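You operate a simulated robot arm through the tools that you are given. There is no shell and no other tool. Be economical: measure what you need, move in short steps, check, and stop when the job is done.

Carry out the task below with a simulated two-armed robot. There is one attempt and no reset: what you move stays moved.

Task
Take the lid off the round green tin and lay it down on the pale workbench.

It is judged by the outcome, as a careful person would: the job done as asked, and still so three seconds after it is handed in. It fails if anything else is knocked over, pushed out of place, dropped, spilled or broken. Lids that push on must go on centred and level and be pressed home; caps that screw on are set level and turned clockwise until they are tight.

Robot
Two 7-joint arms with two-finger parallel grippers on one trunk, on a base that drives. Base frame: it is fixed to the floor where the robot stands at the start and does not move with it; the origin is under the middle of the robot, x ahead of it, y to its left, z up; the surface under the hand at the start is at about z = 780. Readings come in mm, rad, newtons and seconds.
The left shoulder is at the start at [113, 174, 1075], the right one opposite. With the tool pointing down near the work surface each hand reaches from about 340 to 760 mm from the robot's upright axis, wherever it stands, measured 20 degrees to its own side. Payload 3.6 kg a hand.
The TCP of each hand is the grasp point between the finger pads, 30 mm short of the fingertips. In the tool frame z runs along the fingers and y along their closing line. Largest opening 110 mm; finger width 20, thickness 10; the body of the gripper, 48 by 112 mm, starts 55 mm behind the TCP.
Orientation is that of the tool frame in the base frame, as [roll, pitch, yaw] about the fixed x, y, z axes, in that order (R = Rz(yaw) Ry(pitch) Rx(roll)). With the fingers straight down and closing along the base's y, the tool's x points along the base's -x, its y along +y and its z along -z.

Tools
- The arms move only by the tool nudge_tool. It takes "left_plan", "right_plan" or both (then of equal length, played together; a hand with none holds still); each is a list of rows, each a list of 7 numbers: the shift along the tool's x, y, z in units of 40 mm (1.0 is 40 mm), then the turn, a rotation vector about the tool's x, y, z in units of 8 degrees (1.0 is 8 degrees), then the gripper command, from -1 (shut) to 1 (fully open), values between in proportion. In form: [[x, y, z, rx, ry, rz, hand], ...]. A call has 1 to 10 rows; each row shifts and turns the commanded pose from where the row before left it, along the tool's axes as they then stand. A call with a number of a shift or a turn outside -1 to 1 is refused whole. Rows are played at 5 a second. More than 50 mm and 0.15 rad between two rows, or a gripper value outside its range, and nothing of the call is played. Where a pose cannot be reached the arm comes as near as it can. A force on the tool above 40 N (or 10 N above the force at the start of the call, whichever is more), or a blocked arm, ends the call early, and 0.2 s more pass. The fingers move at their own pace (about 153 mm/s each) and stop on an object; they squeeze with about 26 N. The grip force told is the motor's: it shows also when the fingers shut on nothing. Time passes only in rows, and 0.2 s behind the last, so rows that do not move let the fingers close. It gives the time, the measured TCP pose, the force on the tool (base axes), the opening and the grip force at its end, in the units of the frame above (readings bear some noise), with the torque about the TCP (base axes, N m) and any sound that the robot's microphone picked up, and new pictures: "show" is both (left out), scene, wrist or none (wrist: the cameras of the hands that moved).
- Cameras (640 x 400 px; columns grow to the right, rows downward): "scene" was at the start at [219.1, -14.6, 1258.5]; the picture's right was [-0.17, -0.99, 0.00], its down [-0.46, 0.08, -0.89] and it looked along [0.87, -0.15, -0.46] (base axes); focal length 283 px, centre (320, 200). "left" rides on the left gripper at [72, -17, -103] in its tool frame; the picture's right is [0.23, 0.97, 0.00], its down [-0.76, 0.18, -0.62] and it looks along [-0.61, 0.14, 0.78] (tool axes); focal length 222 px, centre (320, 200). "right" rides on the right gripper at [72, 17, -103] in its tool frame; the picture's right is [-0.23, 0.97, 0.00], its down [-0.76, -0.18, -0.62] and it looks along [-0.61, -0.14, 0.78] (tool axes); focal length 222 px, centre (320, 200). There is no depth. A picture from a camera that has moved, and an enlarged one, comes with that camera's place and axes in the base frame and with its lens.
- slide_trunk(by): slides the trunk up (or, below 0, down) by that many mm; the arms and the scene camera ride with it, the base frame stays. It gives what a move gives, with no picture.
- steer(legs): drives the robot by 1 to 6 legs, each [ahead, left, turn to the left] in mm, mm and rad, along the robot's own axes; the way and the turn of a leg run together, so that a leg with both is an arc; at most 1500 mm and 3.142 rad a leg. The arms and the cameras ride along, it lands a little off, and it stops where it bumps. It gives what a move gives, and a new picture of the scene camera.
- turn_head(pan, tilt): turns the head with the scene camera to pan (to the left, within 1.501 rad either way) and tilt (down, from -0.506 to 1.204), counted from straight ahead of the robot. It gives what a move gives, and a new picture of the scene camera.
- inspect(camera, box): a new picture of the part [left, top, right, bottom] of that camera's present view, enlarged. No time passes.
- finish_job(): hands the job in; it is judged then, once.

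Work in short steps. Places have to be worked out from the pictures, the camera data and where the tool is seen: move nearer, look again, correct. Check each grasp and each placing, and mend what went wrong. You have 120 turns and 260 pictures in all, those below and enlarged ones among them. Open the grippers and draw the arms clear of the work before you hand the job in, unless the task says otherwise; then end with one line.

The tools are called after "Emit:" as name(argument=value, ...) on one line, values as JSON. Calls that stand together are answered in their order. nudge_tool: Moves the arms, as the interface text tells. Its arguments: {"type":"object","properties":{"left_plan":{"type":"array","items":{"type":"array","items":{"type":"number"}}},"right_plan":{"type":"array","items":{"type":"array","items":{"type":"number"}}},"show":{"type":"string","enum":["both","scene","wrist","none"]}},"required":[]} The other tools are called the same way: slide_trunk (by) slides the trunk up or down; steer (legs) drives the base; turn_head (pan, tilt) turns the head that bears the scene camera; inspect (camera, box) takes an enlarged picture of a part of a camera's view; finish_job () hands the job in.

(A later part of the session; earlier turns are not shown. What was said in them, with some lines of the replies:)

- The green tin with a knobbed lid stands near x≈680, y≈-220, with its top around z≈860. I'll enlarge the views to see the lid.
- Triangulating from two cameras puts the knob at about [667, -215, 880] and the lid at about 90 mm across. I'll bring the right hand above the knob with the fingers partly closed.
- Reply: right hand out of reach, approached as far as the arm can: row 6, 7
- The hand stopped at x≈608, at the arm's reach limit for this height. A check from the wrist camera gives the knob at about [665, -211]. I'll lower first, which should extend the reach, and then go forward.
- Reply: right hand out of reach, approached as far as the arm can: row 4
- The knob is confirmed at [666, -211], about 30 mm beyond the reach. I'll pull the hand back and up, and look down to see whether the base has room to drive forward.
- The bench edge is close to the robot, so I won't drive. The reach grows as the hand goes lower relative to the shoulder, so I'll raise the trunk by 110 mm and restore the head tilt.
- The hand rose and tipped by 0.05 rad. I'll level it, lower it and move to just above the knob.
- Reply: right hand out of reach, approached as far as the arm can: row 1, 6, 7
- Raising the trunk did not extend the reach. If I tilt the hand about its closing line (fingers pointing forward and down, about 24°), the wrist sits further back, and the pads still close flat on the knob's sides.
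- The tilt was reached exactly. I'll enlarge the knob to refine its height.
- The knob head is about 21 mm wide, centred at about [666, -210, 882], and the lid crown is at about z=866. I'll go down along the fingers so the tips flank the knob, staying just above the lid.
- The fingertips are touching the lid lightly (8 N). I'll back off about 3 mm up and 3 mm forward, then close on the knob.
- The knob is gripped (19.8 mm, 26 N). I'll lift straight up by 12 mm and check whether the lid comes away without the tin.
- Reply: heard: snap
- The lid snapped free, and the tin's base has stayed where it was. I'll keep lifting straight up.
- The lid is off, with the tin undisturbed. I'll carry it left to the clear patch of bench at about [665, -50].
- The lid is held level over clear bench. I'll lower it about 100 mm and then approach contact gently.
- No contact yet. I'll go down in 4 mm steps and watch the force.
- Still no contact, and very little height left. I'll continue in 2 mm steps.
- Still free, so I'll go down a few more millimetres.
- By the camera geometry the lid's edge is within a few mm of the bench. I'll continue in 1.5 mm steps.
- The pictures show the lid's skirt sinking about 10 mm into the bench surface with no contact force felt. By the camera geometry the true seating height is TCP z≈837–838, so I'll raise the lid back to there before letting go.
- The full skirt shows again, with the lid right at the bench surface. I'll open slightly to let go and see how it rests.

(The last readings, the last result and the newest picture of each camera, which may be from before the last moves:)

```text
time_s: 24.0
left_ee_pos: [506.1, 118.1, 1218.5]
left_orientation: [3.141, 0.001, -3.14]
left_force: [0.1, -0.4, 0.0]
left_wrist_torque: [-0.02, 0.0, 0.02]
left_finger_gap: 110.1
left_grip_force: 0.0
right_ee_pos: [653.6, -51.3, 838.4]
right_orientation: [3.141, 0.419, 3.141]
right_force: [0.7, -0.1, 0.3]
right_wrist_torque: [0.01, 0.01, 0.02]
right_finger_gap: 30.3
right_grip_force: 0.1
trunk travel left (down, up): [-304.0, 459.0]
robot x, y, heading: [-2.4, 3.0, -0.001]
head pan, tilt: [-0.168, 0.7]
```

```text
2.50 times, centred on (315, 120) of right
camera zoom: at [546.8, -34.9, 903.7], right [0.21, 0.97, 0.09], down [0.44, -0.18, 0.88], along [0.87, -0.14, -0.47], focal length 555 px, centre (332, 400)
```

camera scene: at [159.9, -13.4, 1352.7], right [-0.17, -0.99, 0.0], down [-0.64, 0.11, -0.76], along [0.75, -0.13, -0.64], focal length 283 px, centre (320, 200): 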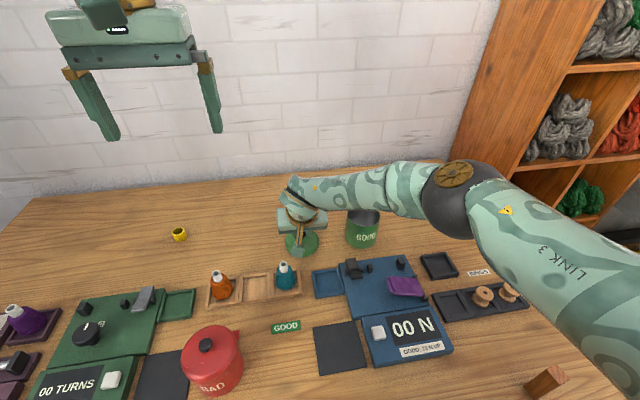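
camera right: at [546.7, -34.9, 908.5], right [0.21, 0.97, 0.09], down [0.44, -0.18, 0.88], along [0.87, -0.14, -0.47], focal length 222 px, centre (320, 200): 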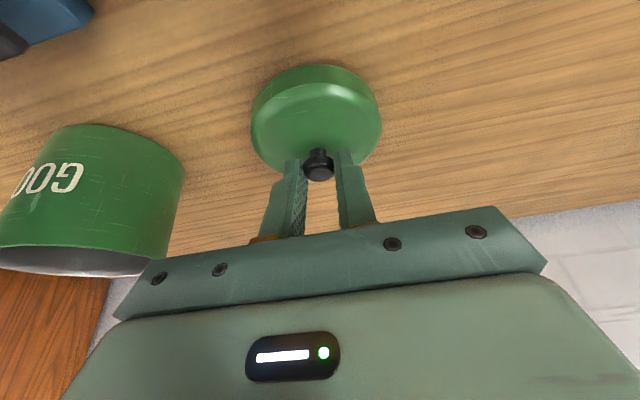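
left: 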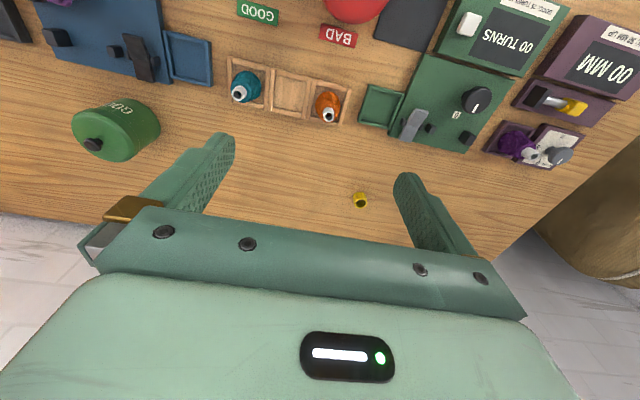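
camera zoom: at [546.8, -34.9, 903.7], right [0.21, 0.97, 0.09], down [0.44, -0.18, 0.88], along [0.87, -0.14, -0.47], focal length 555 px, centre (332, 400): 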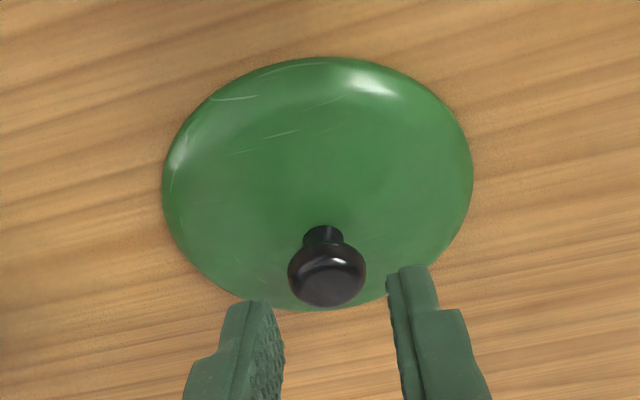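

The lid dropped a little and lies level on the bench (the simulation sinks its skirt into the surface). I'll open wider and draw the hand back along its fingers, clear of the knob.

Emit:
nudge_tool(right_plan=[[0, 0, 0, 0, 0, 0, 0.1], [-0.2, 0, -0.5, 0, 0, 0, 0.1], [-0.3, 0, -0.8, 0, 0, 0, 0.1], [-0.3, 0, -0.8, 0, 0, 0, 0.1], [0, 0, -0.8, 0, 0, 0, 0.1], [0, 0, -0.8, 0, 0, 0, 0.1], [0, 0, -0.8, 0, 0, 0, 0.1], [0, 0, 0, 0, 0, 0, 0.1]])

Emit:
inspect(camera="scene", box=[250, 190, 400, 260])

```text
time_s: 25.8
left_ee_pos: [508.4, 117.7, 1218.1]
left_orientation: [3.14, 0.001, 3.14]
left_force: [-0.7, -0.3, -0.2]
left_wrist_torque: [0.01, 0.02, -0.01]
left_finger_gap: 110.3
left_grip_force: 0.1
right_ee_pos: [610.6, -52.1, 1017.6]
right_orientation: [-3.141, 0.421, 3.141]
right_force: [0.0, 0.4, 0.3]
right_wrist_torque: [-0.01, -0.02, 0.0]
right_finger_gap: 60.4
right_grip_force: 0.0
trunk travel left (down, up): [-304.0, 459.0]
robot x, y, heading: [-3.7, -1.2, -0.006]
head pan, tilt: [-0.168, 0.7]
camera scene: at [160.3, -13.5, 1352.6], right [-0.17, -0.99, 0.0], down [-0.64, 0.11, -0.76], along [0.75, -0.13, -0.64], focal length 283 px, centre (320, 200)
camera right: at [502.8, -35.4, 1081.8], right [0.21, 0.97, 0.09], down [0.44, -0.18, 0.88], along [0.87, -0.14, -0.47], focal length 222 px, centre (320, 200)
```

scene: 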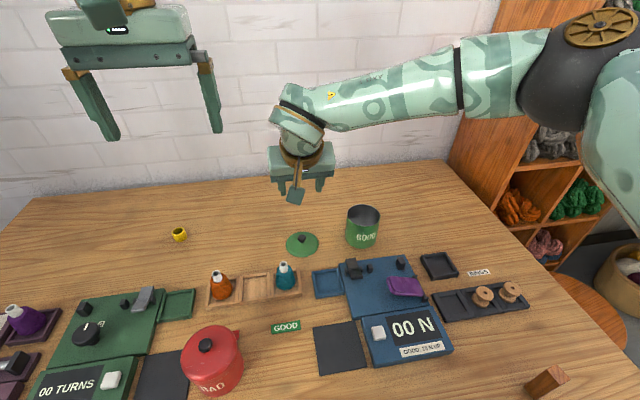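
right: 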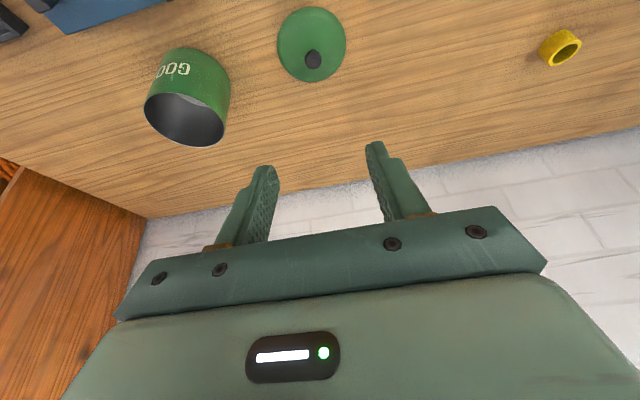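

```text
4.27 times, centred on (325, 225) of scene
camera zoom: at [160.3, -13.5, 1352.6], right [-0.17, -0.99, 0.0], down [-0.64, 0.11, -0.76], along [0.75, -0.13, -0.64], focal length 1208 px, centre (299, 93)
```

zoom: 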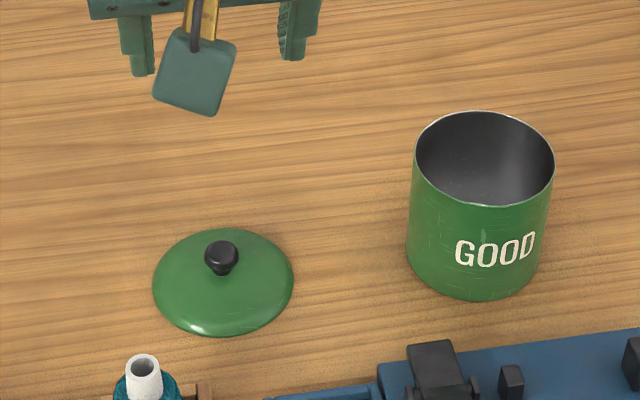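

The lid lies flat and stable on the bench, the tin and everything else are where they were, and the hands are open and clear. I'm handing in.

Emit:
finish_job()

```text
The job is handed in.
```

The lid is off the green tin and lying level, knob up, on the pale workbench to the left of the tin; in the pictures its skirt is sunk into the bench surface, and it dropped slightly on release. Nothing else was moved.
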